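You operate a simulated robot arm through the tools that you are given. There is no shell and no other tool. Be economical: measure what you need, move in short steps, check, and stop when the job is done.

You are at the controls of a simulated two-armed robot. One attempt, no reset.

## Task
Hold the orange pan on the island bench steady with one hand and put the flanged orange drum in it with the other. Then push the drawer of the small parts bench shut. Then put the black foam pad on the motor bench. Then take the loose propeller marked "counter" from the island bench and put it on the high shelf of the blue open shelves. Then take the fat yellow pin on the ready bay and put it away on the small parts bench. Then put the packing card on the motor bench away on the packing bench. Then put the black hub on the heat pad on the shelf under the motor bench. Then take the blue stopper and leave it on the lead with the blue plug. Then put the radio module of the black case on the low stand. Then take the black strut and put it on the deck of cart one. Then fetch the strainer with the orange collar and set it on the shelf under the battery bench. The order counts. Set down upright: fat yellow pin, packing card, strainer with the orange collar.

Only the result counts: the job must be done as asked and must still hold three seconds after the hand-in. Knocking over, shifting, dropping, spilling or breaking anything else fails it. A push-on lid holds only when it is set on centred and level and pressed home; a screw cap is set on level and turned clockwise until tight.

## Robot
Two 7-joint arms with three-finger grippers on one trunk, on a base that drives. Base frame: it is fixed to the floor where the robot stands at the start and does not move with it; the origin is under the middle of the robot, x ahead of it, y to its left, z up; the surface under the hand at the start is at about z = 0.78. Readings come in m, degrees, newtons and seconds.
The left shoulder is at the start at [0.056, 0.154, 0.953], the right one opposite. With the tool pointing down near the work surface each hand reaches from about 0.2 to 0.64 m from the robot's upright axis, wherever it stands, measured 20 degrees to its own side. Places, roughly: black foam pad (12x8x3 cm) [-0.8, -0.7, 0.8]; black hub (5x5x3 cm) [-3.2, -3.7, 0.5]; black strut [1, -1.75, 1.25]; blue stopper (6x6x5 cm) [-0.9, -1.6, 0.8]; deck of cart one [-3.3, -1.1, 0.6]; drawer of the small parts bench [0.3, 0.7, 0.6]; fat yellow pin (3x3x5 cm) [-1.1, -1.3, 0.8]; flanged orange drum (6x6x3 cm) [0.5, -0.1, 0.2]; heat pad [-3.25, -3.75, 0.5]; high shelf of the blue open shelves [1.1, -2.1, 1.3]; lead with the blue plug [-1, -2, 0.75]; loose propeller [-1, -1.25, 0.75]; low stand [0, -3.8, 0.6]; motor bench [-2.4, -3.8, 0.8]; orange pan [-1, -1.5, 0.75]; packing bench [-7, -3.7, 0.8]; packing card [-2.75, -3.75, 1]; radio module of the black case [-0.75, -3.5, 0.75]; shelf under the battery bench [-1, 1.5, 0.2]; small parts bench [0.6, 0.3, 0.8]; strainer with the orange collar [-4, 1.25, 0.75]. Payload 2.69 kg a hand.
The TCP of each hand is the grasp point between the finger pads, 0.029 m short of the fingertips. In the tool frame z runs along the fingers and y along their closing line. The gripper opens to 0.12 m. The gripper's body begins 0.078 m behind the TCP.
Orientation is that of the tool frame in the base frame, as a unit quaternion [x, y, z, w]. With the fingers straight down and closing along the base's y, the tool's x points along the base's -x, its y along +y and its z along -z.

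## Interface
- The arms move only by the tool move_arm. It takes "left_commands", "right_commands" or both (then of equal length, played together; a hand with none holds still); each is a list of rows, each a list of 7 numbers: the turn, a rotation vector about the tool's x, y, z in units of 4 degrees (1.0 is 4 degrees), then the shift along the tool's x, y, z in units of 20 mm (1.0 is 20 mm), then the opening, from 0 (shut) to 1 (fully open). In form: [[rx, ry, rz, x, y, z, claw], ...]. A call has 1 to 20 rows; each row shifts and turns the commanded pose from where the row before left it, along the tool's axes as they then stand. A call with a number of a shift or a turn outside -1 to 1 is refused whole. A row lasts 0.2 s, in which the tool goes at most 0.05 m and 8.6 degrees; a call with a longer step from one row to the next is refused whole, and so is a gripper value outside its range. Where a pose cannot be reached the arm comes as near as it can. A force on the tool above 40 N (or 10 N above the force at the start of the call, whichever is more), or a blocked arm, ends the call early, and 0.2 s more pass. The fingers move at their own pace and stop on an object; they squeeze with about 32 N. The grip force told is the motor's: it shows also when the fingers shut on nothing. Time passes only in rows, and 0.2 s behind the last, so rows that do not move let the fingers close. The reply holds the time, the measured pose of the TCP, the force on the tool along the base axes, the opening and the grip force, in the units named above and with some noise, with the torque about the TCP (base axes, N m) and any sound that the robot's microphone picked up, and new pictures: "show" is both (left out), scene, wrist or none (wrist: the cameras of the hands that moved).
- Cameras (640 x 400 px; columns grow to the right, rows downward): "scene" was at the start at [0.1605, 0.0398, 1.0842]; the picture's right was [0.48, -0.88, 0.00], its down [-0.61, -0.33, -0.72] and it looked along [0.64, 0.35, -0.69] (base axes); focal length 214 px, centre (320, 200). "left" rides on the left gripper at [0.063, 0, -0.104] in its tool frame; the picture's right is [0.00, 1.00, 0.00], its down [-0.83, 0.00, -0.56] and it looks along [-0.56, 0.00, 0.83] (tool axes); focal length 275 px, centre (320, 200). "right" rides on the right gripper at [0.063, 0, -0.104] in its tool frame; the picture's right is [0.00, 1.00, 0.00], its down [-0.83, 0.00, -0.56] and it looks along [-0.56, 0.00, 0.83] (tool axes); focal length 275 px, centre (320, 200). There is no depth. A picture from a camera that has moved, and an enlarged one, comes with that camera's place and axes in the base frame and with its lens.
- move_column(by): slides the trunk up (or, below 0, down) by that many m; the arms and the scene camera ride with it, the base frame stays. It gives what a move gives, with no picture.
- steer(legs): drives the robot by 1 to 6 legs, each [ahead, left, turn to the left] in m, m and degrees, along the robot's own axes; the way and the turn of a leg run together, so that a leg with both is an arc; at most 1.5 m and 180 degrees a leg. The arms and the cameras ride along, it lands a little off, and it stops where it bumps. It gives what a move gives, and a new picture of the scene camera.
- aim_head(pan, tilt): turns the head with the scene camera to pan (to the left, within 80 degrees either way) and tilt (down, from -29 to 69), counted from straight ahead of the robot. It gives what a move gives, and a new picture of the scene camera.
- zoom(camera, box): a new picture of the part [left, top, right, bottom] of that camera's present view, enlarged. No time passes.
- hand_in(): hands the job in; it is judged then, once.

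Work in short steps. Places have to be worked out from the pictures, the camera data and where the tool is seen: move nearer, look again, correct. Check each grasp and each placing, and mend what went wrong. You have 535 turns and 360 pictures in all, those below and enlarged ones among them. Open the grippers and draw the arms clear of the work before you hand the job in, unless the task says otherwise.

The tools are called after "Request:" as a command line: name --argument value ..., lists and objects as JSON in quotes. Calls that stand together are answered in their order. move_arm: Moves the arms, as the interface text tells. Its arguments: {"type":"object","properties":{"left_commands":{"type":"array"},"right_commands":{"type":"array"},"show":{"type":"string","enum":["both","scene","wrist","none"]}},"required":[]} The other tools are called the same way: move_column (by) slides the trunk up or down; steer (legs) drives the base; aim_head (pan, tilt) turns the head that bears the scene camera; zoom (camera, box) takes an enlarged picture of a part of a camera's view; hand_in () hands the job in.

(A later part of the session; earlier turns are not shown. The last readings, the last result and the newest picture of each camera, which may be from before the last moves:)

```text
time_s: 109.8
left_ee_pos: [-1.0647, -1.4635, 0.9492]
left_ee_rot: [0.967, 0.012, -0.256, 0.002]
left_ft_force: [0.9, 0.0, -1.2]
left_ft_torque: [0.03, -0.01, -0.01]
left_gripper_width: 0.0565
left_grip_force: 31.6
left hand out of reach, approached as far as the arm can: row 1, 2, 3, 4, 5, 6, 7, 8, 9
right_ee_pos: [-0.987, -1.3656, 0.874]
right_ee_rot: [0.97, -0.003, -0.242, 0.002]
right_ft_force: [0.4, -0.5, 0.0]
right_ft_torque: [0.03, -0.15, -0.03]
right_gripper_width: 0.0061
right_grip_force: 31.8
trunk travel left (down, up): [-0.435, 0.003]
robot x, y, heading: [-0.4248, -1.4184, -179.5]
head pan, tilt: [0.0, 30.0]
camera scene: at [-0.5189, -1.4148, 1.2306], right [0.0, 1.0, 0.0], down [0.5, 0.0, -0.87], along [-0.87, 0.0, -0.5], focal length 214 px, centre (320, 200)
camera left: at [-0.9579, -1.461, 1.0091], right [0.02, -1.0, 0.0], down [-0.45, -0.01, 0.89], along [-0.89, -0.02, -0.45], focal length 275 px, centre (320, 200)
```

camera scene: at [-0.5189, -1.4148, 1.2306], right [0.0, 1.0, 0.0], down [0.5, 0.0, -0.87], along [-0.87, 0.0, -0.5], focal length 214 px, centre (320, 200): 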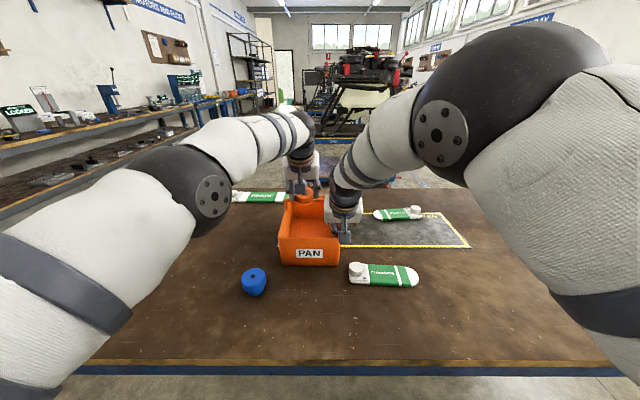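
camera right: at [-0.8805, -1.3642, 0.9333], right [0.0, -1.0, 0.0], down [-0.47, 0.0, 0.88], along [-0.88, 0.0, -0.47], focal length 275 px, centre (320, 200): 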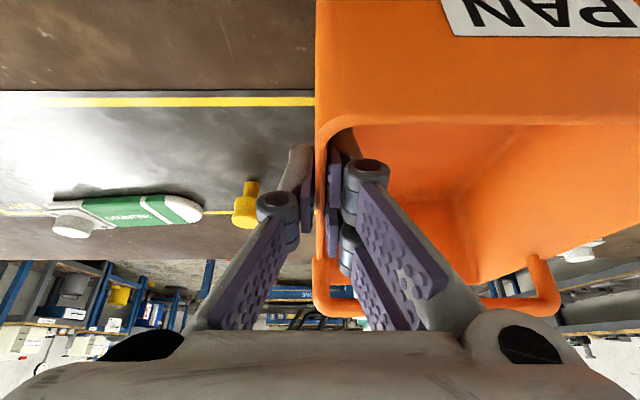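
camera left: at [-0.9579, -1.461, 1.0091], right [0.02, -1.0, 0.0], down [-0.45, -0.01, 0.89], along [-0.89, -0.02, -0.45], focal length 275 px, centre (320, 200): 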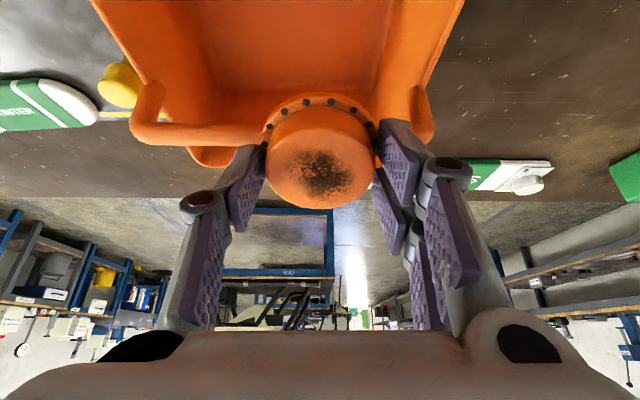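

Over the pan now. I lower 0.11 m while easing 2 cm toward me.

Request:
move_arm --left_commands '[[0, 0, 0, 0.6, 0, 0.715, 0], [0, 0, 0, 0.6, 0, 0.715, 0], [0, 0, 0, 0.6, 0, 0.715, 0], [0, 0, 0, 0.6, 0, 0.715, 0], [0, 0, 0, 0.6, 0, 0.715, 0]]' --show "both"

```text
time_s: 110.2
left_ee_pos: [-1.0658, -1.4619, 0.948]
left_ee_rot: [0.962, 0.012, -0.272, -0.001]
left_ft_force: [8.2, 1.5, 17.4]
left_ft_torque: [-0.52, -0.04, 0.23]
left_gripper_width: 0.0571
left_grip_force: 31.9
right_ee_pos: [-0.984, -1.3662, 0.8748]
right_ee_rot: [0.97, -0.005, -0.243, 0.004]
right_ft_force: [-6.0, -1.7, -0.6]
right_ft_torque: [-0.13, 0.84, -0.33]
right_gripper_width: 0.0063
right_grip_force: 32.1
trunk travel left (down, up): [-0.435, 0.003]
robot x, y, heading: [-0.4222, -1.4145, -179.8]
head pan, tilt: [0.0, 30.0]
stopped in row 2 (left hand): the force on the tool passed its limit at 50 N (the readings are from after the stop); the commanded pose is now the measured one
camera scene: at [-0.5162, -1.4144, 1.2312], right [0.0, 1.0, 0.0], down [0.5, 0.0, -0.87], along [-0.87, 0.0, -0.5], focal length 214 px, centre (320, 200)
camera left: at [-0.9562, -1.4613, 1.0041], right [0.02, -1.0, -0.01], down [-0.42, -0.01, 0.91], along [-0.91, -0.01, -0.42], focal length 275 px, centre (320, 200)
```

scene: 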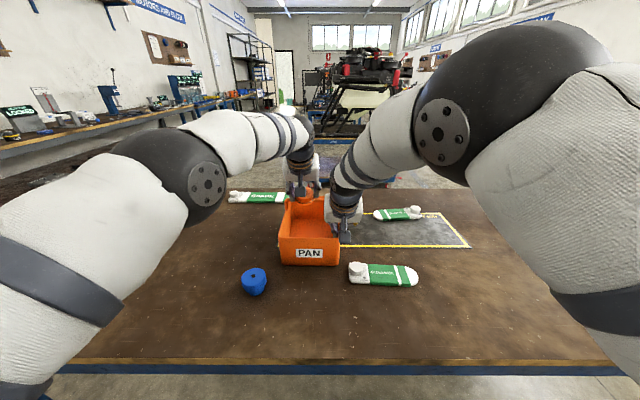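
left: 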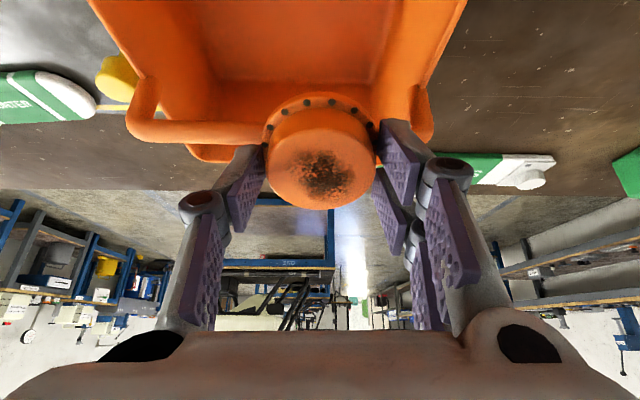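

The pan has a tubular bar along its back (x ≈ -1.105) which the drum met. I raise the drum and bring it back 4 cm.

Request:
move_arm --left_commands '[[0, 0, 0, 0.31, 0, -0.78, 0], [0, 0, 0, 0.31, 0, -0.78, 0], [0, 0, 0, 0.31, 0, -0.78, 0]]' --show "wrist"

```text
time_s: 111.0
left_ee_pos: [-1.0245, -1.4617, 0.9718]
left_ee_rot: [0.963, 0.012, -0.268, -0.001]
left_ft_force: [0.3, -0.3, -1.1]
left_ft_torque: [-0.01, 0.0, 0.0]
left_gripper_width: 0.0571
left_grip_force: 32.0
right_ee_pos: [-0.9854, -1.3654, 0.8752]
right_ee_rot: [0.97, -0.004, -0.243, 0.004]
right_ft_force: [-1.8, 5.1, 21.0]
right_ft_torque: [-0.02, 0.6, -0.23]
right_gripper_width: 0.006
right_grip_force: 32.0
trunk travel left (down, up): [-0.435, 0.003]
robot x, y, heading: [-0.4211, -1.4145, -179.8]
head pan, tilt: [0.0, 30.0]
camera left: at [-0.9164, -1.4605, 1.0292], right [0.02, -1.0, -0.01], down [-0.42, -0.01, 0.91], along [-0.91, -0.01, -0.42], focal length 275 px, centre (320, 200)
```

left: 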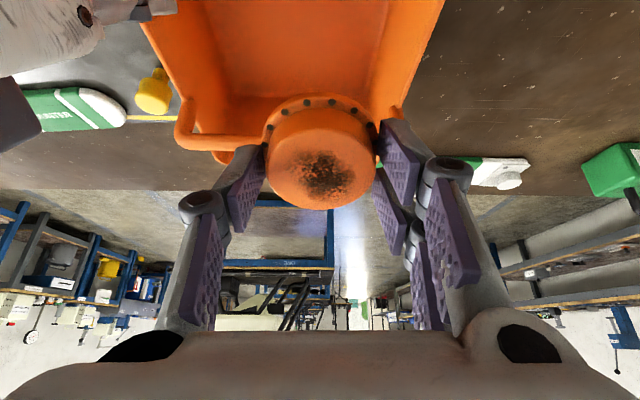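

Now I regrip with the right hand at a flatter tilt so the wrists don't collide: open slightly, tilt 24° more, close again.

Request:
move_arm --right_commands '[[0, 0, 0, 0, 0, 0, 0.3], [0, 0, 0, 0, 0, 0, 0.3], [0, -1, 0, 0, 0, -0.1, 0.3], [0, -1, 0, 0, 0, -0.1, 0.3], [0, -1, 0, 0, 0, -0.1, 0.3], [0, -1, 0, 0, 0, -0.1, 0.3], [0, -1, 0, 0, 0, -0.1, 0.3], [0, -1, 0, 0, 0, 0, 0.3], [0, 0, 0, 0, 0, 0, 0.15], [0, 0, 0, 0, 0, 0, 0.05], [0, 0, 0, 0, 0, 0, 0.0], [0, 0, 0, 0, 0, 0, 0.0]]' --show "both"

```text
time_s: 113.6
left_ee_pos: [-1.0262, -1.4635, 0.9725]
left_ee_rot: [0.963, 0.011, -0.268, -0.001]
left_ft_force: [-0.7, -0.3, -1.5]
left_ft_torque: [-0.03, 0.01, -0.01]
left_gripper_width: 0.0573
left_grip_force: 32.2
right_ee_pos: [-0.9826, -1.3534, 0.8776]
right_ee_rot: [0.934, -0.015, -0.357, -0.023]
right_ft_force: [-0.2, -2.7, 3.0]
right_ft_torque: [-0.88, -0.03, -0.01]
right_gripper_width: 0.0059
right_grip_force: 32.3
right hand out of reach, approached as far as the arm can: row 5, 6, 8
trunk travel left (down, up): [-0.435, 0.003]
robot x, y, heading: [-0.424, -1.4138, -179.7]
head pan, tilt: [0.0, 30.0]
camera scene: at [-0.5186, -1.4151, 1.2307], right [0.0, 1.0, 0.0], down [0.5, 0.0, -0.87], along [-0.87, 0.0, -0.5], focal length 214 px, centre (320, 200)
camera right: at [-0.8653, -1.3587, 0.9114], right [-0.04, -1.0, -0.04], down [-0.25, -0.02, 0.97], along [-0.97, 0.05, -0.25], focal length 275 px, centre (320, 200)
```

scene: 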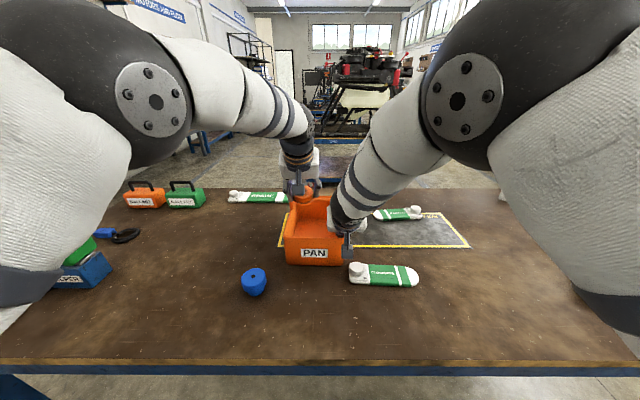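
right: 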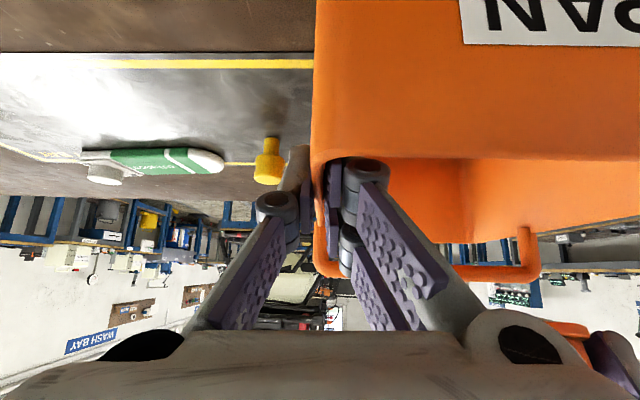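

The right hand now holds at ~42° tilt (pan at y -1.515..-1.353). I make the left hand steeper again (drum level) and see where it reaches.

Request:
move_arm --left_commands '[[0, 1, 0, 0, -0.2, 0.4, 0], [0, 1, 0, 0, -0.2, 0.4, 0], [0, 1, 0, 0, -0.2, 0.4, 0], [0, 1, 0, 0, -0.2, 0.4, 0]]' --show "both"

```text
time_s: 114.6
left_ee_pos: [-1.0131, -1.456, 0.9414]
left_ee_rot: [0.991, 0.012, -0.137, -0.003]
left_ft_force: [0.2, -0.9, -0.7]
left_ft_torque: [-0.02, 0.02, -0.04]
left_gripper_width: 0.0569
left_grip_force: 32.2
left hand out of reach, approached as far as the arm can: row 3, 4
right_ee_pos: [-0.9829, -1.3512, 0.877]
right_ee_rot: [0.933, -0.015, -0.357, -0.024]
right_ft_force: [-0.2, -1.7, 5.9]
right_ft_torque: [-1.02, 0.18, 0.11]
right_gripper_width: 0.0061
right_grip_force: 32.0
trunk travel left (down, up): [-0.435, 0.003]
robot x, y, heading: [-0.4254, -1.4157, -179.9]
head pan, tilt: [0.0, 30.0]
camera scene: at [-0.5183, -1.415, 1.2307], right [0.0, 1.0, 0.0], down [0.5, 0.0, -0.87], along [-0.87, 0.0, -0.5], focal length 214 px, centre (320, 200)
camera left: at [-0.9235, -1.4554, 1.0248], right [0.02, -1.0, -0.01], down [-0.65, -0.02, 0.76], along [-0.76, -0.01, -0.65], focal length 275 px, centre (320, 200)
```

scene: 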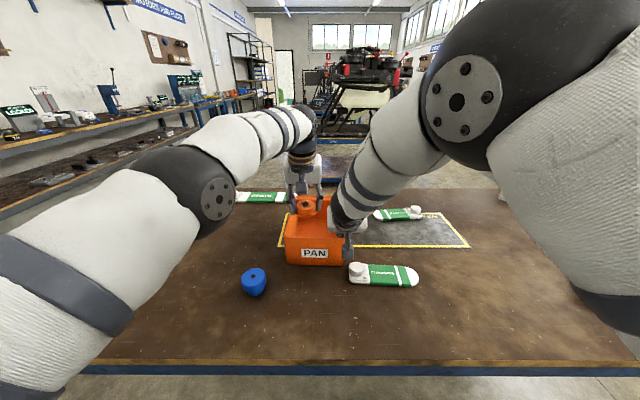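
left: 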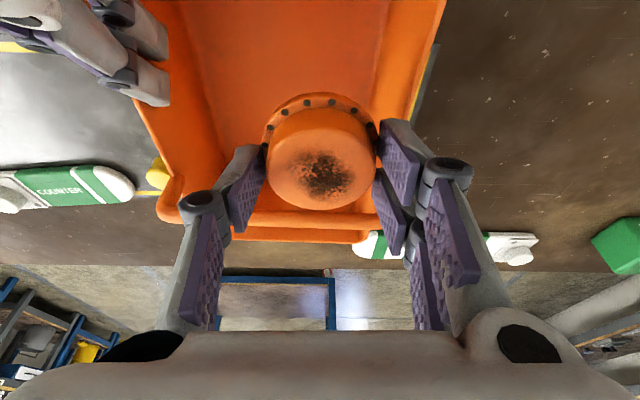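

Drum is over the pan opening with clearance. Descending ~8 cm.

Request:
move_arm --left_commands '[[0, 0, 0, 0.16, 0, 0.8, 0], [0, 0, 0, 0.16, 0, 0.8, 0], [0, 0, 0, 0.16, 0, 0.8, 0], [0, 0, 0, 0.16, 0, 0.8, 0], [0, 0, 0, 0.16, 0, 0.8, 0]]' --show "both"

```text
time_s: 115.8
left_ee_pos: [-1.0175, -1.4518, 0.8614]
left_ee_rot: [0.991, 0.012, -0.132, -0.003]
left_ft_force: [-1.0, -0.4, -0.3]
left_ft_torque: [0.04, 0.0, 0.04]
left_gripper_width: 0.057
left_grip_force: 32.3
right_ee_pos: [-0.9827, -1.3516, 0.8764]
right_ee_rot: [0.934, -0.015, -0.356, -0.025]
right_ft_force: [-0.9, 1.3, 7.0]
right_ft_torque: [-0.92, 0.27, -0.01]
right_gripper_width: 0.0061
right_grip_force: 32.1
trunk travel left (down, up): [-0.435, 0.003]
robot x, y, heading: [-0.4262, -1.4141, -179.8]
head pan, tilt: [0.0, 30.0]
camera scene: at [-0.5183, -1.4148, 1.2307], right [0.0, 1.0, 0.0], down [0.5, 0.0, -0.87], along [-0.87, 0.0, -0.5], focal length 214 px, centre (320, 200)
camera left: at [-0.9289, -1.4525, 0.9448], right [0.02, -1.0, -0.01], down [-0.66, -0.02, 0.75], along [-0.75, -0.01, -0.66], focal length 275 px, centre (320, 200)
```

scene: 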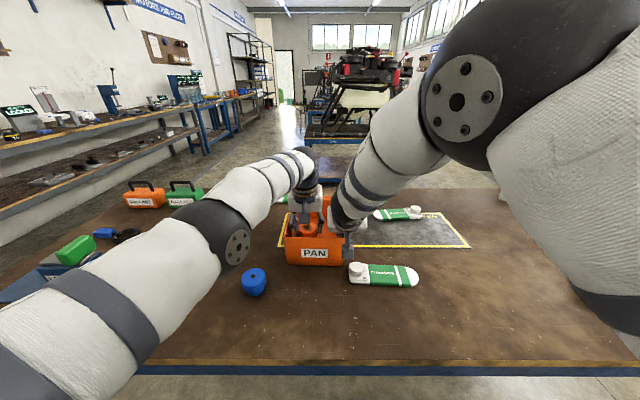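
left: 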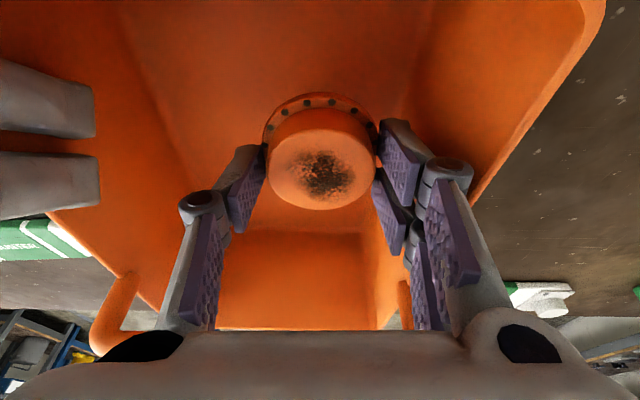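

Inside the pan. Lowering ~2.5 cm more in small steps.

Request:
move_arm --left_commands '[[0, 0, 0, 0.1, 0, 0.4, 0], [0, 0, 0, 0.1, 0, 0.4, 0], [0, 0, 0, 0.1, 0, 0.4, 0]]' --show "wrist"

```text
time_s: 116.6
left_ee_pos: [-1.0174, -1.4541, 0.8366]
left_ee_rot: [0.991, 0.012, -0.132, -0.002]
left_ft_force: [0.7, 0.3, -0.9]
left_ft_torque: [-0.02, 0.01, -0.02]
left_gripper_width: 0.0569
left_grip_force: 32.0
right_ee_pos: [-0.9819, -1.3526, 0.8761]
right_ee_rot: [0.934, -0.016, -0.356, -0.024]
right_ft_force: [-0.2, 2.0, 7.2]
right_ft_torque: [-0.94, 0.08, -0.03]
right_gripper_width: 0.0059
right_grip_force: 32.3
trunk travel left (down, up): [-0.435, 0.003]
robot x, y, heading: [-0.4266, -1.4144, -179.7]
head pan, tilt: [0.0, 30.0]
camera left: at [-0.9289, -1.4536, 0.9204], right [0.02, -1.0, -0.01], down [-0.66, -0.02, 0.75], along [-0.75, -0.01, -0.66], focal length 275 px, centre (320, 200)
```

left: 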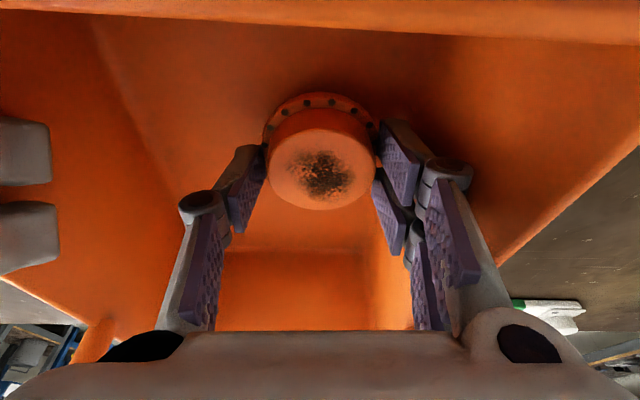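

No contact yet; another 1.4 cm in 5 mm steps.

Request:
move_arm --left_commands '[[0, 0, 0, 0.06, 0, 0.25, 0], [0, 0, 0, 0.06, 0, 0.25, 0], [0, 0, 0, 0.06, 0, 0.2, 0]]' --show "none"

```text
time_s: 117.4
left_ee_pos: [-1.0152, -1.4555, 0.8197]
left_ee_rot: [0.991, 0.011, -0.133, -0.003]
left_ft_force: [0.2, -0.3, 1.9]
left_ft_torque: [-0.05, -0.02, -0.01]
left_gripper_width: 0.0571
left_grip_force: 32.5
left hand out of reach, approached as far as the arm can: row 3
right_ee_pos: [-0.9834, -1.3516, 0.8774]
right_ee_rot: [0.934, -0.015, -0.356, -0.024]
right_ft_force: [-0.8, 2.1, 4.5]
right_ft_torque: [-0.9, 0.27, -0.05]
right_gripper_width: 0.0058
right_grip_force: 31.9
trunk travel left (down, up): [-0.435, 0.003]
robot x, y, heading: [-0.4231, -1.4135, -180.1]
head pan, tilt: [0.0, 30.0]
```

Slight contact at z 0.82. Releasing: open moderately, then rise straight up.

Request:
move_arm --left_commands '[[0, 0, 0, 0, 0, 0, 0.55], [0, 0, 0, 0, 0, 0, 0.62], [0, 0, 0, 0, 0, 0, 0.62]]' --show "wrist"

```text
time_s: 118.2
left_ee_pos: [-1.0142, -1.4535, 0.8208]
left_ee_rot: [0.991, 0.011, -0.132, -0.004]
left_ft_force: [3.9, 15.9, 0.3]
left_ft_torque: [-0.44, 0.08, 0.11]
left_gripper_width: 0.0653
left_grip_force: 0.1
right_ee_pos: [-0.9825, -1.354, 0.8763]
right_ee_rot: [0.934, -0.015, -0.356, -0.022]
right_ft_force: [-3.7, -13.1, 5.2]
right_ft_torque: [-1.06, 0.24, 0.14]
right_gripper_width: 0.0061
right_grip_force: 32.3
trunk travel left (down, up): [-0.435, 0.003]
robot x, y, heading: [-0.4224, -1.4116, -179.7]
head pan, tilt: [0.0, 30.0]
camera left: at [-0.9263, -1.4536, 0.905], right [0.02, -1.0, -0.01], down [-0.66, -0.02, 0.75], along [-0.75, -0.01, -0.66], focal length 275 px, centre (320, 200)
```

left: 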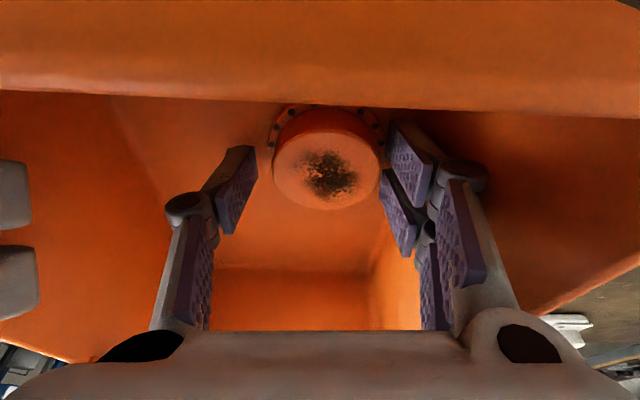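

Drum is free; the splayed knuckle touches the left wall lightly. Going straight up.

Request:
move_arm --left_commands '[[0, 0, 0, -0.1, -0.12, -0.4, 0.6], [0, 0, 0, -0.22, 0, -0.8, 0.6], [0, 0, 0, -0.22, 0, -0.8, 0.6], [0, 0, 0, -0.22, 0, -0.8, 0.6], [0, 0, 0, -0.22, 0, -0.8, 0.6], [0, 0, 0, -0.22, 0, -0.8, 0.6], [0, 0, 0, -0.22, 0, -0.8, 0.6]]' --show "both"

```text
time_s: 119.8
left_ee_pos: [-1.0126, -1.4546, 0.9294]
left_ee_rot: [0.991, 0.012, -0.131, -0.003]
left_ft_force: [-0.4, -0.2, 0.1]
left_ft_torque: [0.01, -0.04, -0.03]
left_gripper_width: 0.0722
left_grip_force: 0.0
right_ee_pos: [-0.9843, -1.3518, 0.8768]
right_ee_rot: [0.934, -0.016, -0.357, -0.024]
right_ft_force: [1.8, -1.8, 6.7]
right_ft_torque: [-0.99, -0.03, 0.14]
right_gripper_width: 0.006
right_grip_force: 32.0
trunk travel left (down, up): [-0.435, 0.003]
robot x, y, heading: [-0.4241, -1.4171, -179.9]
head pan, tilt: [0.0, 30.0]
camera scene: at [-0.518, -1.415, 1.2308], right [0.0, 1.0, 0.0], down [0.5, 0.0, -0.87], along [-0.87, 0.0, -0.5], focal length 214 px, centre (320, 200)
camera left: at [-0.9245, -1.4539, 1.0137], right [0.02, -1.0, -0.01], down [-0.66, -0.02, 0.75], along [-0.75, -0.01, -0.66], focal length 275 px, centre (320, 200)
```

scene: 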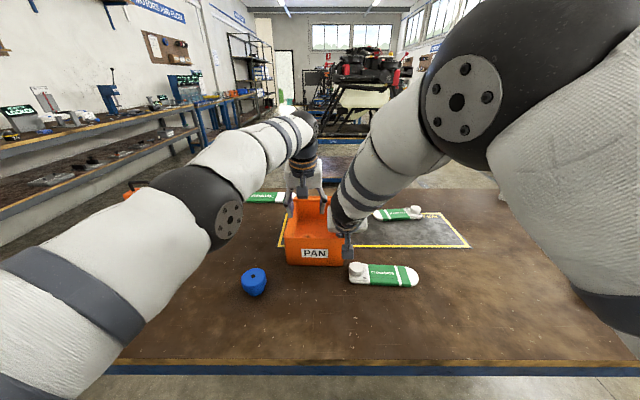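
left: 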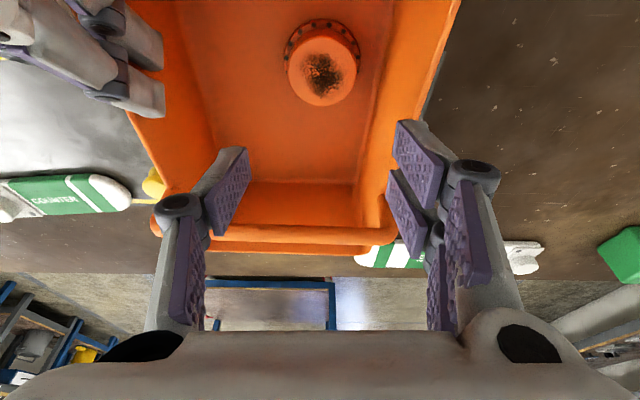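

The drum stands in the pan. I draw the left hand back, then open the right hand and withdraw it along its axis.

Request:
move_arm --left_commands '[[0, 0, 0, 0.2, 0, -0.8, 0.6], [0, 0, 0, 0.2, 0, -0.8, 0.6], [0, 0, 0, 0.8, 0.4, -0.5, 0.6], [0, 0, 0, 0.8, 0.4, -0.5, 0.6], [0, 0, 0, 0.8, 0.4, -0.5, 0.6], [0, 0, 0, 0.8, 0.4, -0.5, 0.6], [0, 0, 0, 0.8, 0.4, -0.5, 0.6], [0, 0, 0, 0.8, 0.4, -0.5, 0.6], [0, 0, 0, 0.8, 0.4, -0.5, 0.6], [0, 0, 0, 0.8, 0.4, -0.5, 0.6]]' --show "none"

Request:
move_arm --right_commands '[[0, 0, 0, 0, 0, 0, 0.3], [0, 0, 0, 0, 0, 0, 0.3], [0, 0, 0, 0, 0, -0.6, 0.3], [0, 0, 0, 0, 0, -0.8, 0.3], [0, 0, 0, -0.5, -0.2, -0.8, 0.4], [0, 0, 0, -0.5, -0.2, -0.8, 0.5], [0, 0, 0, -0.5, -0.2, -0.8, 0.5], [0, 0, 0, -0.5, -0.2, -0.8, 0.5], [0, 0, 0, -0.5, -0.2, -0.8, 0.5]]' --show "both"

```text
time_s: 122.0
left_ee_pos: [-0.8528, -1.515, 1.0017]
left_ee_rot: [0.991, 0.012, -0.131, -0.002]
left_ft_force: [0.3, -0.1, -0.1]
left_ft_torque: [0.02, 0.02, 0.04]
left_gripper_width: 0.0722
left_grip_force: 0.1
right_ee_pos: [-0.983, -1.3525, 0.8761]
right_ee_rot: [0.934, -0.015, -0.357, -0.023]
right_ft_force: [1.0, 2.4, 6.9]
right_ft_torque: [-0.96, -0.1, 0.15]
right_gripper_width: 0.0059
right_grip_force: 31.8
trunk travel left (down, up): [-0.435, 0.003]
robot x, y, heading: [-0.4235, -1.4141, -180.0]
head pan, tilt: [0.0, 30.0]
```

```text
time_s: 124.0
left_ee_pos: [-0.8547, -1.5137, 1.0008]
left_ee_rot: [0.991, 0.011, -0.131, -0.003]
left_ft_force: [-0.5, 0.4, 0.0]
left_ft_torque: [0.02, 0.0, 0.0]
left_gripper_width: 0.0719
left_grip_force: 0.0
right_ee_pos: [-0.9471, -1.34, 0.9898]
right_ee_rot: [0.934, -0.013, -0.356, -0.025]
right_ft_force: [0.2, -0.7, -0.3]
right_ft_torque: [0.06, -0.01, 0.03]
right_gripper_width: 0.0601
right_grip_force: 0.0
trunk travel left (down, up): [-0.435, 0.003]
robot x, y, heading: [-0.4258, -1.4148, -179.8]
head pan, tilt: [0.0, 30.0]
camera scene: at [-0.5185, -1.4148, 1.2307], right [0.0, 1.0, 0.0], down [0.5, 0.0, -0.87], along [-0.87, 0.0, -0.5], focal length 214 px, centre (320, 200)
camera right: at [-0.8298, -1.3455, 1.024], right [-0.04, -1.0, -0.04], down [-0.25, -0.03, 0.97], along [-0.97, 0.05, -0.25], focal length 275 px, centre (320, 200)
```

scene: 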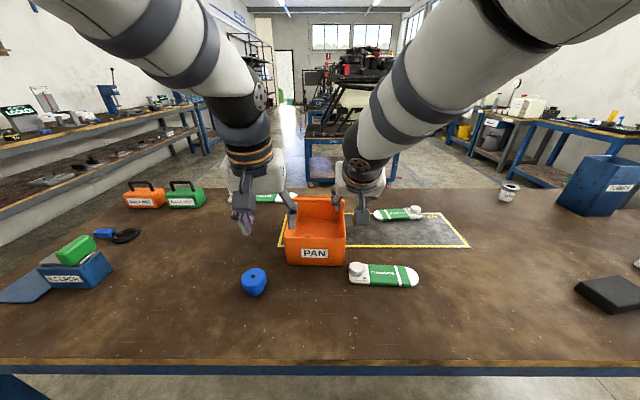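
right: 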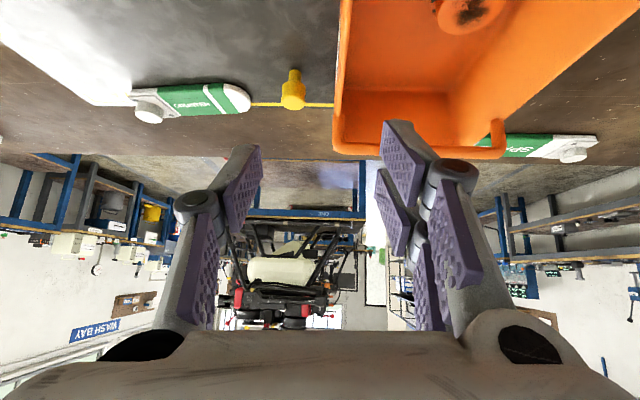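

Pan and drum done: pin and propellers untouched. Next the drawer: I back into the aisle, go toward y≈0 and face the small parts bench.

Request:
steer --legs '[[-0.4, 0, 0], [0, 0, -90], [1.3, 0.0, 0]]'

```text
time_s: 136.6
left_ee_pos: [-0.2198, 0.3519, 1.0004]
left_ee_rot: [0.733, -0.667, -0.095, -0.092]
left_ft_force: [0.5, 0.5, -0.3]
left_ft_torque: [0.01, -0.05, 0.02]
left_gripper_width: 0.0721
left_grip_force: 0.2
right_ee_pos: [-0.0533, 0.4593, 0.9896]
right_ee_rot: [0.674, -0.647, -0.243, -0.261]
right_ft_force: [1.0, 0.5, 0.0]
right_ft_torque: [0.01, 0.01, -0.02]
right_gripper_width: 0.06
right_grip_force: 0.1
trunk travel left (down, up): [-0.435, 0.003]
robot x, y, heading: [-0.0915, -0.0678, 94.1]
head pan, tilt: [0.0, 30.0]
camera scene: at [-0.0964, 0.0277, 1.2307], right [1.0, 0.07, 0.0], down [0.04, -0.5, -0.87], along [-0.06, 0.86, -0.5], focal length 214 px, centre (320, 200)
```

scene: 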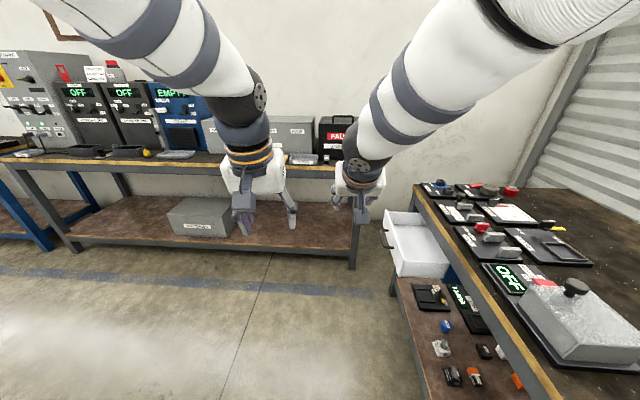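

Drawer front is at about x 0.16, y 0.6–0.9. I shift to (-0.45, 0.45) and turn to face it.

Request:
steer --legs '[[0, 0.33, 0], [0.48, 0, 0], [0, 0, -94]]'

Request:
move_column --by -0.25

Request:
aim_head --pan 15 --tilt 40

```text
time_s: 146.1
left_ee_pos: [-0.0152, 0.4527, 1.0003]
left_ee_rot: [0.006, 0.991, -0.005, 0.131]
left_ft_force: [0.4, 0.7, -0.1]
left_ft_torque: [0.02, -0.01, 0.0]
left_gripper_width: 0.0719
left_grip_force: 0.0
right_ee_pos: [0.0731, 0.2761, 0.9898]
right_ee_rot: [0.029, 0.934, -0.031, 0.356]
right_ft_force: [-0.2, 0.7, 0.4]
right_ft_torque: [0.04, -0.01, 0.0]
right_gripper_width: 0.0599
right_grip_force: 0.0
trunk travel left (down, up): [-0.435, 0.003]
robot x, y, heading: [-0.4475, 0.37, -1.7]
head pan, tilt: [0.0, 30.0]
camera scene: at [-0.3496, 0.3665, 1.2307], right [-0.03, -1.0, 0.0], down [-0.5, 0.01, -0.87], along [0.87, -0.03, -0.5], focal length 214 px, centre (320, 200)
```

scene: 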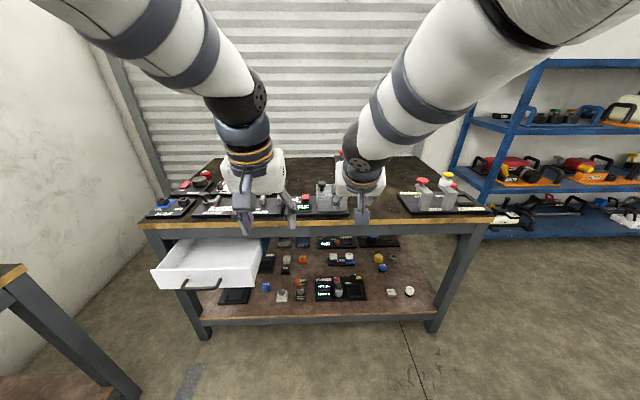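

```text
time_s: 148.7
left_ee_pos: [-0.029, 0.4538, 0.5563]
left_ee_rot: [0.004, 0.994, 0.002, -0.114]
left_ft_force: [0.2, 0.1, 0.3]
left_ft_torque: [-0.03, 0.0, 0.0]
left_gripper_width: 0.0721
left_grip_force: 0.1
right_ee_pos: [0.0566, 0.278, 0.5441]
right_ee_rot: [0.025, 0.986, -0.031, 0.161]
right_ft_force: [-0.2, 0.3, 0.1]
right_ft_torque: [0.0, 0.01, 0.02]
right_gripper_width: 0.0601
right_grip_force: 0.1
trunk travel left (down, up): [-0.185, 0.253]
robot x, y, heading: [-0.4469, 0.3656, -1.7]
head pan, tilt: [0.0, 30.0]
```

```text
time_s: 149.5
left_ee_pos: [-0.0281, 0.4535, 0.554]
left_ee_rot: [0.004, 0.994, 0.001, -0.113]
left_ft_force: [-0.6, -0.3, 0.0]
left_ft_torque: [0.0, -0.01, 0.0]
left_gripper_width: 0.0719
left_grip_force: 0.2
right_ee_pos: [0.0583, 0.2777, 0.5429]
right_ee_rot: [0.025, 0.986, -0.031, 0.161]
right_ft_force: [-0.3, 0.1, 0.4]
right_ft_torque: [0.03, -0.02, -0.04]
right_gripper_width: 0.06
right_grip_force: 0.1
trunk travel left (down, up): [-0.185, 0.253]
robot x, y, heading: [-0.4504, 0.3693, -1.7]
head pan, tilt: [15.0, 40.0]
camera scene: at [-0.2397, 0.3852, 0.9476], right [0.23, -0.97, 0.0], down [-0.63, -0.15, -0.77], along [0.75, 0.18, -0.64], focal length 214 px, centre (320, 200)
```

scene: 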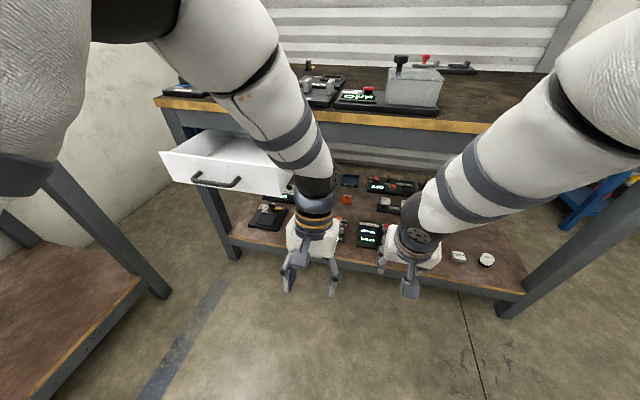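

Handle is at about (0.13, 0.77, 0.62). I shift the base 0.15 m left, close the left fingers and orient them forward-down for pushing.

Request:
steer --legs '[[0, 0.15, 1.7]]'

Request:
move_arm --left_commands '[[0, -1, 0, 0, 0.5, -0.3, 0.3], [0, -1, 0, 0, 0.5, -0.3, 0], [0, -1, 0, 0, 0.5, -0.3, 0], [0, -1, 0, 0, 0.5, -0.3, 0], [0, -1, 0, 0, 0.5, -0.3, 0], [0, -1, 0, 0, 0.5, -0.3, 0], [0, -1, 0, 0, 0.5, -0.3, 0], [0, -1, 0, 0, 0.5, -0.3, 0], [0, -1, 0, 0, 0.5, -0.3, 0], [0, -1, 0, 0, 0.5, -0.3, 0], [0, -1, 0, 0, 0.5, -0.3, 0], [0, 0, 0, 0, 0.5, 0, 0], [0, 0, 0, 0, 0.5, 0, 0], [0, 0, 0, 0, 0.5, 0, 0], [0, 0, 0, 0, 0.5, 0, 0]]' --show "both"

```text
time_s: 151.2
left_ee_pos: [-0.0269, 0.6078, 0.5546]
left_ee_rot: [-0.009, 0.994, 0.0, -0.113]
left_ft_force: [0.1, 0.8, 0.1]
left_ft_torque: [-0.02, -0.02, 0.03]
left_gripper_width: 0.0719
left_grip_force: 0.0
right_ee_pos: [0.0618, 0.4345, 0.5436]
right_ee_rot: [0.013, 0.986, -0.029, 0.161]
right_ft_force: [-0.2, -0.4, 0.1]
right_ft_torque: [0.02, 0.01, 0.02]
right_gripper_width: 0.0598
right_grip_force: 0.0
trunk travel left (down, up): [-0.185, 0.253]
robot x, y, heading: [-0.4443, 0.5131, -0.4]
head pan, tilt: [15.0, 40.0]
camera scene: at [-0.2378, 0.5348, 0.9475], right [0.26, -0.97, 0.0], down [-0.62, -0.16, -0.77], along [0.74, 0.2, -0.64], focal length 214 px, centre (320, 200)
```

scene: 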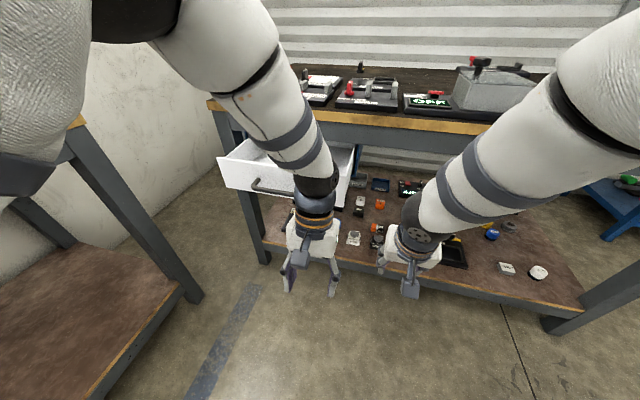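

```text
time_s: 154.4
left_ee_pos: [-0.0351, 0.7542, 0.614]
left_ee_rot: [-0.006, 0.973, 0.013, 0.232]
left_ft_force: [0.5, 1.0, -0.7]
left_ft_torque: [0.0, -0.01, 0.0]
left_gripper_width: 0.0
left_grip_force: 28.1
left hand out of reach, approached as far as the arm can: row 1, 2, 12
right_ee_pos: [0.0621, 0.4344, 0.5427]
right_ee_rot: [0.013, 0.986, -0.03, 0.162]
right_ft_force: [0.1, 0.0, -0.3]
right_ft_torque: [0.0, -0.01, 0.0]
right_gripper_width: 0.0601
right_grip_force: 0.0
trunk travel left (down, up): [-0.185, 0.253]
robot x, y, heading: [-0.4435, 0.5139, 0.1]
head pan, tilt: [15.0, 40.0]
camera scene: at [-0.2378, 0.5347, 0.9475], right [0.26, -0.97, 0.0], down [-0.62, -0.16, -0.77], along [0.74, 0.2, -0.64], focal length 214 px, centre (320, 200)
camera left: at [-0.1387, 0.7505, 0.6792], right [-0.01, 1.0, 0.02], down [0.49, -0.02, 0.87], along [0.87, 0.02, -0.49], focal length 275 px, centre (320, 200)
```

scene: 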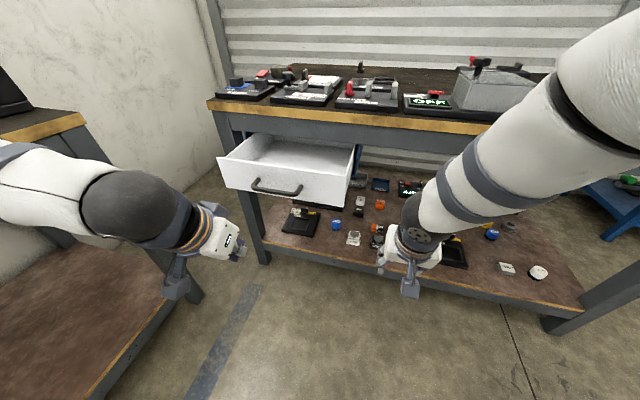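
left: 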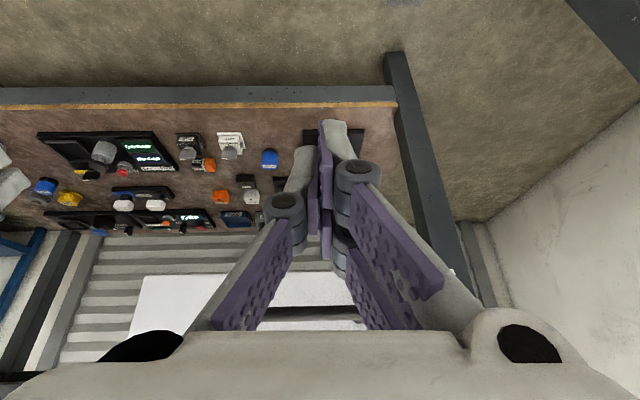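

The handle sits at about y 0.745, z 0.64. I raise the closed fingers 4 cm and advance to just before it.

Request:
move_arm --left_commands '[[0, 0, 0, -0.9, 0, 0.08, 0], [0, 0, 0, -0.9, 0, 0.08, 0], [0, 0, 0, -0.9, 0, 0.08, 0], [0, 0, 0, -0.9, 0, 0.08, 0], [0, 0, 0, -0.9, 0, 0.08, 0], [0, 0, 0, -0.9, 0, 0.08, 0]]' --show "scene"

```text
time_s: 155.8
left_ee_pos: [0.0638, 0.7553, 0.6537]
left_ee_rot: [-0.006, 0.973, 0.013, 0.232]
left_ft_force: [0.1, -0.4, 0.1]
left_ft_torque: [0.02, -0.02, 0.02]
left_gripper_width: 0.0
left_grip_force: 28.3
right_ee_pos: [0.0623, 0.4352, 0.542]
right_ee_rot: [0.012, 0.987, -0.029, 0.161]
right_ft_force: [0.6, 0.1, -0.6]
right_ft_torque: [0.01, 0.03, -0.01]
right_gripper_width: 0.0599
right_grip_force: 0.1
trunk travel left (down, up): [-0.185, 0.253]
robot x, y, heading: [-0.4415, 0.5131, -0.1]
head pan, tilt: [15.0, 40.0]
camera scene: at [-0.2378, 0.5347, 0.9475], right [0.26, -0.97, 0.0], down [-0.62, -0.16, -0.77], along [0.74, 0.2, -0.64], focal length 214 px, centre (320, 200)
```

scene: 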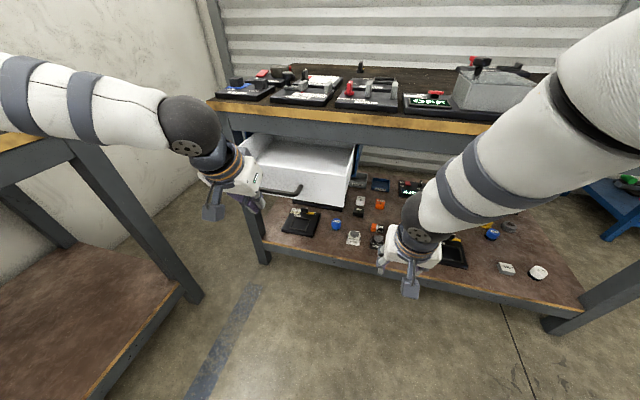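

Fingertips are at the left end of the handle; I shift 4.5 cm right and push ahead in steps.

Request:
move_arm --left_commands '[[0, 0, 0, 0, -1, 0, 0], [0, 0, 0, 0, -1, 0, 0], [0, 0, 0, 0, -0.3, 0, 0], [0, 0, 0, -0.7, 0, 0.36, 0], [0, 0, 0, -0.7, 0, 0.36, 0], [0, 0, 0, -0.7, 0, 0.36, 0], [0, 0, 0, -0.7, 0, 0.36, 0], [0, 0, 0, -0.7, 0, 0.36, 0]]' --show "scene"

```text
time_s: 157.6
left_ee_pos: [0.1425, 0.7112, 0.6523]
left_ee_rot: [-0.007, 0.973, 0.014, 0.231]
left_ft_force: [-0.6, 0.8, -2.8]
left_ft_torque: [-0.03, 0.09, -0.04]
left_gripper_width: 0.0
left_grip_force: 28.5
right_ee_pos: [0.0616, 0.4331, 0.5429]
right_ee_rot: [0.013, 0.986, -0.028, 0.162]
right_ft_force: [0.1, 0.2, 0.1]
right_ft_torque: [-0.01, -0.03, 0.03]
right_gripper_width: 0.0599
right_grip_force: 0.0
trunk travel left (down, up): [-0.185, 0.253]
robot x, y, heading: [-0.441, 0.5114, -0.4]
head pan, tilt: [15.0, 40.0]
camera scene: at [-0.2378, 0.5348, 0.9475], right [0.26, -0.97, 0.0], down [-0.62, -0.16, -0.77], along [0.74, 0.2, -0.64], focal length 214 px, centre (320, 200)
```

scene: 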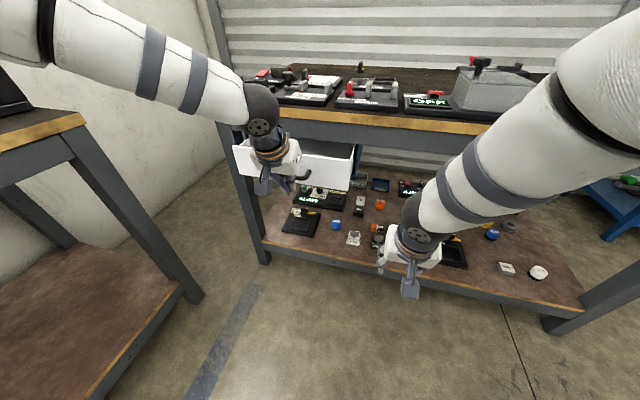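

The drawer is sliding in. Continue pushing.

Request:
move_arm --left_commands '[[0, 0, 0, -0.7, 0, 0.36, 0], [0, 0, 0, -0.7, 0, 0.36, 0], [0, 0, 0, -0.7, 0, 0.36, 0], [0, 0, 0, -0.7, 0, 0.36, 0], [0, 0, 0, -0.7, 0, 0.36, 0], [0, 0, 0, -0.5, 0, 0.25, 0]]' --show "scene"

```text
time_s: 159.0
left_ee_pos: [0.2209, 0.7128, 0.6458]
left_ee_rot: [-0.007, 0.975, 0.016, 0.22]
left_ft_force: [-2.2, -0.4, -2.9]
left_ft_torque: [0.01, 0.08, -0.01]
left_gripper_width: 0.0
left_grip_force: 28.5
right_ee_pos: [0.0616, 0.4344, 0.5421]
right_ee_rot: [0.011, 0.986, -0.028, 0.161]
right_ft_force: [0.7, -0.2, 0.2]
right_ft_torque: [-0.01, 0.02, -0.03]
right_gripper_width: 0.0599
right_grip_force: 0.0
trunk travel left (down, up): [-0.185, 0.253]
robot x, y, heading: [-0.4441, 0.5111, -0.3]
head pan, tilt: [15.0, 40.0]
stopped in row 6 (left hand): the force on the tool passed its limit at 51 N (the readings are from after the stop); the commanded pose is now the measured one
camera scene: at [-0.2376, 0.5349, 0.9473], right [0.26, -0.97, 0.0], down [-0.62, -0.16, -0.77], along [0.74, 0.2, -0.64], focal length 214 px, centre (320, 200)
```

scene: 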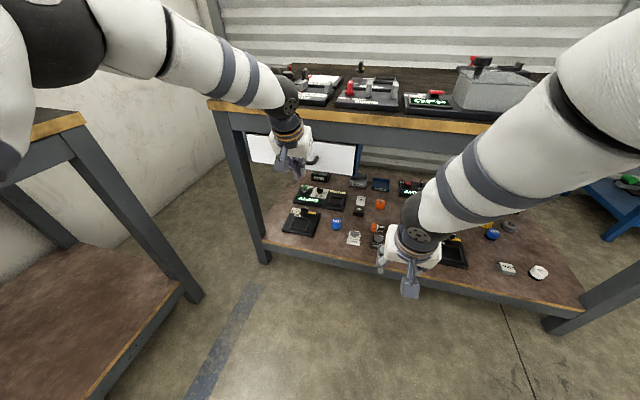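

Hit a firm stop: likely shut. I withdraw the hand and look.

Request:
move_arm --left_commands '[[0, 0, 0, 0.9, 0, -0.45, 0], [0, 0, 0, 0.9, 0, -0.45, 0], [0, 0, 0, 0.9, 0, -0.45, 0], [0, 0, 0, 0.9, 0, -0.45, 0], [0, 0, 0, 0.9, 0, -0.45, 0], [0, 0, 0, 0.9, 0, -0.45, 0], [0, 0, 0, 0.9, 0, -0.45, 0], [0, 0, 0, 0.9, 0, -0.45, 0]]' --show "scene"

Request:
zoom --camera "scene" --box '[200, 60, 400, 200]'

```text
time_s: 160.8
left_ee_pos: [0.0595, 0.7077, 0.6518]
left_ee_rot: [-0.007, 0.975, 0.014, 0.223]
left_ft_force: [0.5, 0.4, -0.3]
left_ft_torque: [0.01, 0.01, -0.01]
left_gripper_width: 0.0
left_grip_force: 28.4
right_ee_pos: [0.0617, 0.4346, 0.5445]
right_ee_rot: [0.011, 0.986, -0.028, 0.162]
right_ft_force: [-0.4, 0.4, 0.1]
right_ft_torque: [0.0, 0.03, 0.01]
right_gripper_width: 0.06
right_grip_force: 0.0
trunk travel left (down, up): [-0.185, 0.253]
robot x, y, heading: [-0.4449, 0.5155, -0.2]
head pan, tilt: [15.0, 40.0]
camera scene: at [-0.2383, 0.5349, 0.9476], right [0.26, -0.97, 0.0], down [-0.62, -0.16, -0.77], along [0.74, 0.2, -0.64], focal length 214 px, centre (320, 200)
```

scene: 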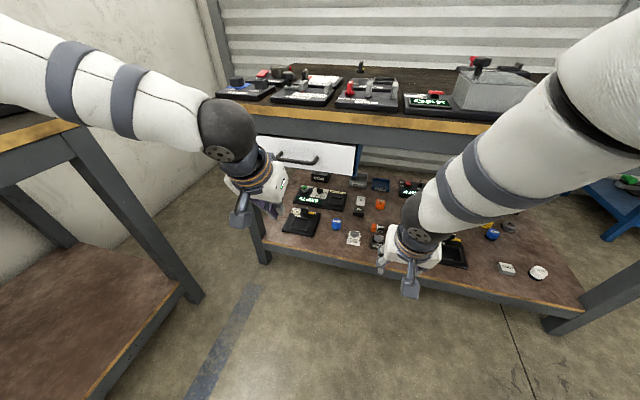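

```text
2.86 times, centred on (300, 130) of scene
camera zoom: at [-0.2383, 0.5349, 0.9476], right [0.26, -0.97, 0.0], down [-0.62, -0.16, -0.77], along [0.74, 0.2, -0.64], focal length 613 px, centre (377, 400)
```

zoom: 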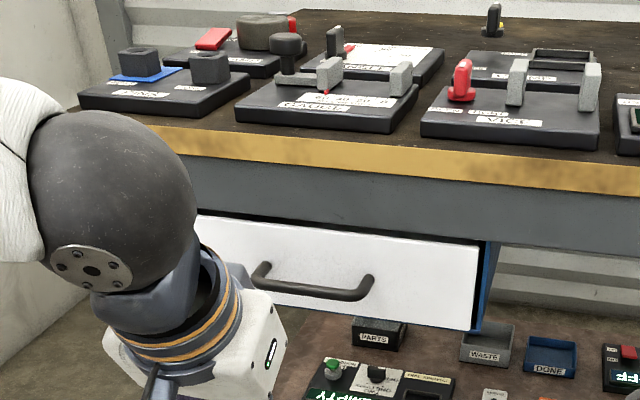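

The drawer front sits flush against its frame. Next the foam pad on the island; I move clear, raise the trunk, and look.

Request:
steer --legs '[[0.0, -0.35, 0]]'

Request:
move_column --by 0.25

```text
time_s: 164.0
left_ee_pos: [0.058, 0.3653, 0.6513]
left_ee_rot: [-0.011, 0.975, 0.016, 0.222]
left_ft_force: [0.7, 0.3, -0.3]
left_ft_torque: [0.01, 0.02, -0.02]
left_gripper_width: 0.0
left_grip_force: 28.8
right_ee_pos: [0.0632, 0.0933, 0.5439]
right_ee_rot: [0.007, 0.986, -0.028, 0.162]
right_ft_force: [0.6, 0.2, -0.2]
right_ft_torque: [-0.02, -0.02, 0.0]
right_gripper_width: 0.0599
right_grip_force: 0.1
trunk travel left (down, up): [-0.185, 0.253]
robot x, y, heading: [-0.4475, 0.1659, 0.4]
head pan, tilt: [15.0, 40.0]
camera scene: at [-0.2378, 0.1893, 0.9475], right [0.27, -0.96, 0.0], down [-0.62, -0.17, -0.77], along [0.74, 0.2, -0.64], focal length 214 px, centre (320, 200)
```

scene: 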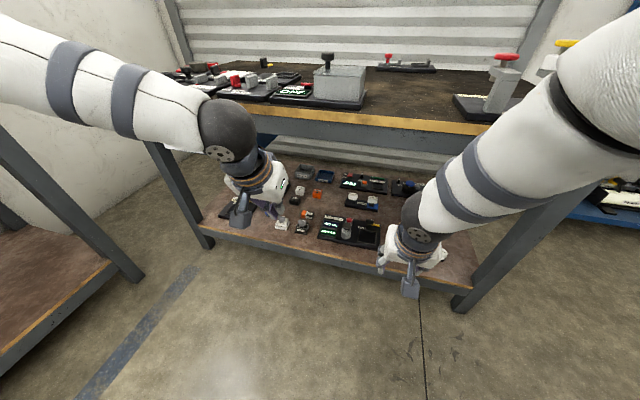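

```text
time_s: 166.6
left_ee_pos: [0.0585, 0.3645, 0.8999]
left_ee_rot: [-0.011, 0.975, 0.016, 0.22]
left_ft_force: [0.8, 0.1, -0.6]
left_ft_torque: [-0.04, 0.02, -0.01]
left_gripper_width: 0.0
left_grip_force: 28.5
right_ee_pos: [0.063, 0.0916, 0.7922]
right_ee_rot: [0.007, 0.987, -0.028, 0.16]
right_ft_force: [-0.4, 0.3, 0.7]
right_ft_torque: [-0.02, -0.01, 0.0]
right_gripper_width: 0.0602
right_grip_force: 0.1
trunk travel left (down, up): [-0.435, 0.003]
robot x, y, heading: [-0.446, 0.1635, 0.5]
head pan, tilt: [15.0, 40.0]
```

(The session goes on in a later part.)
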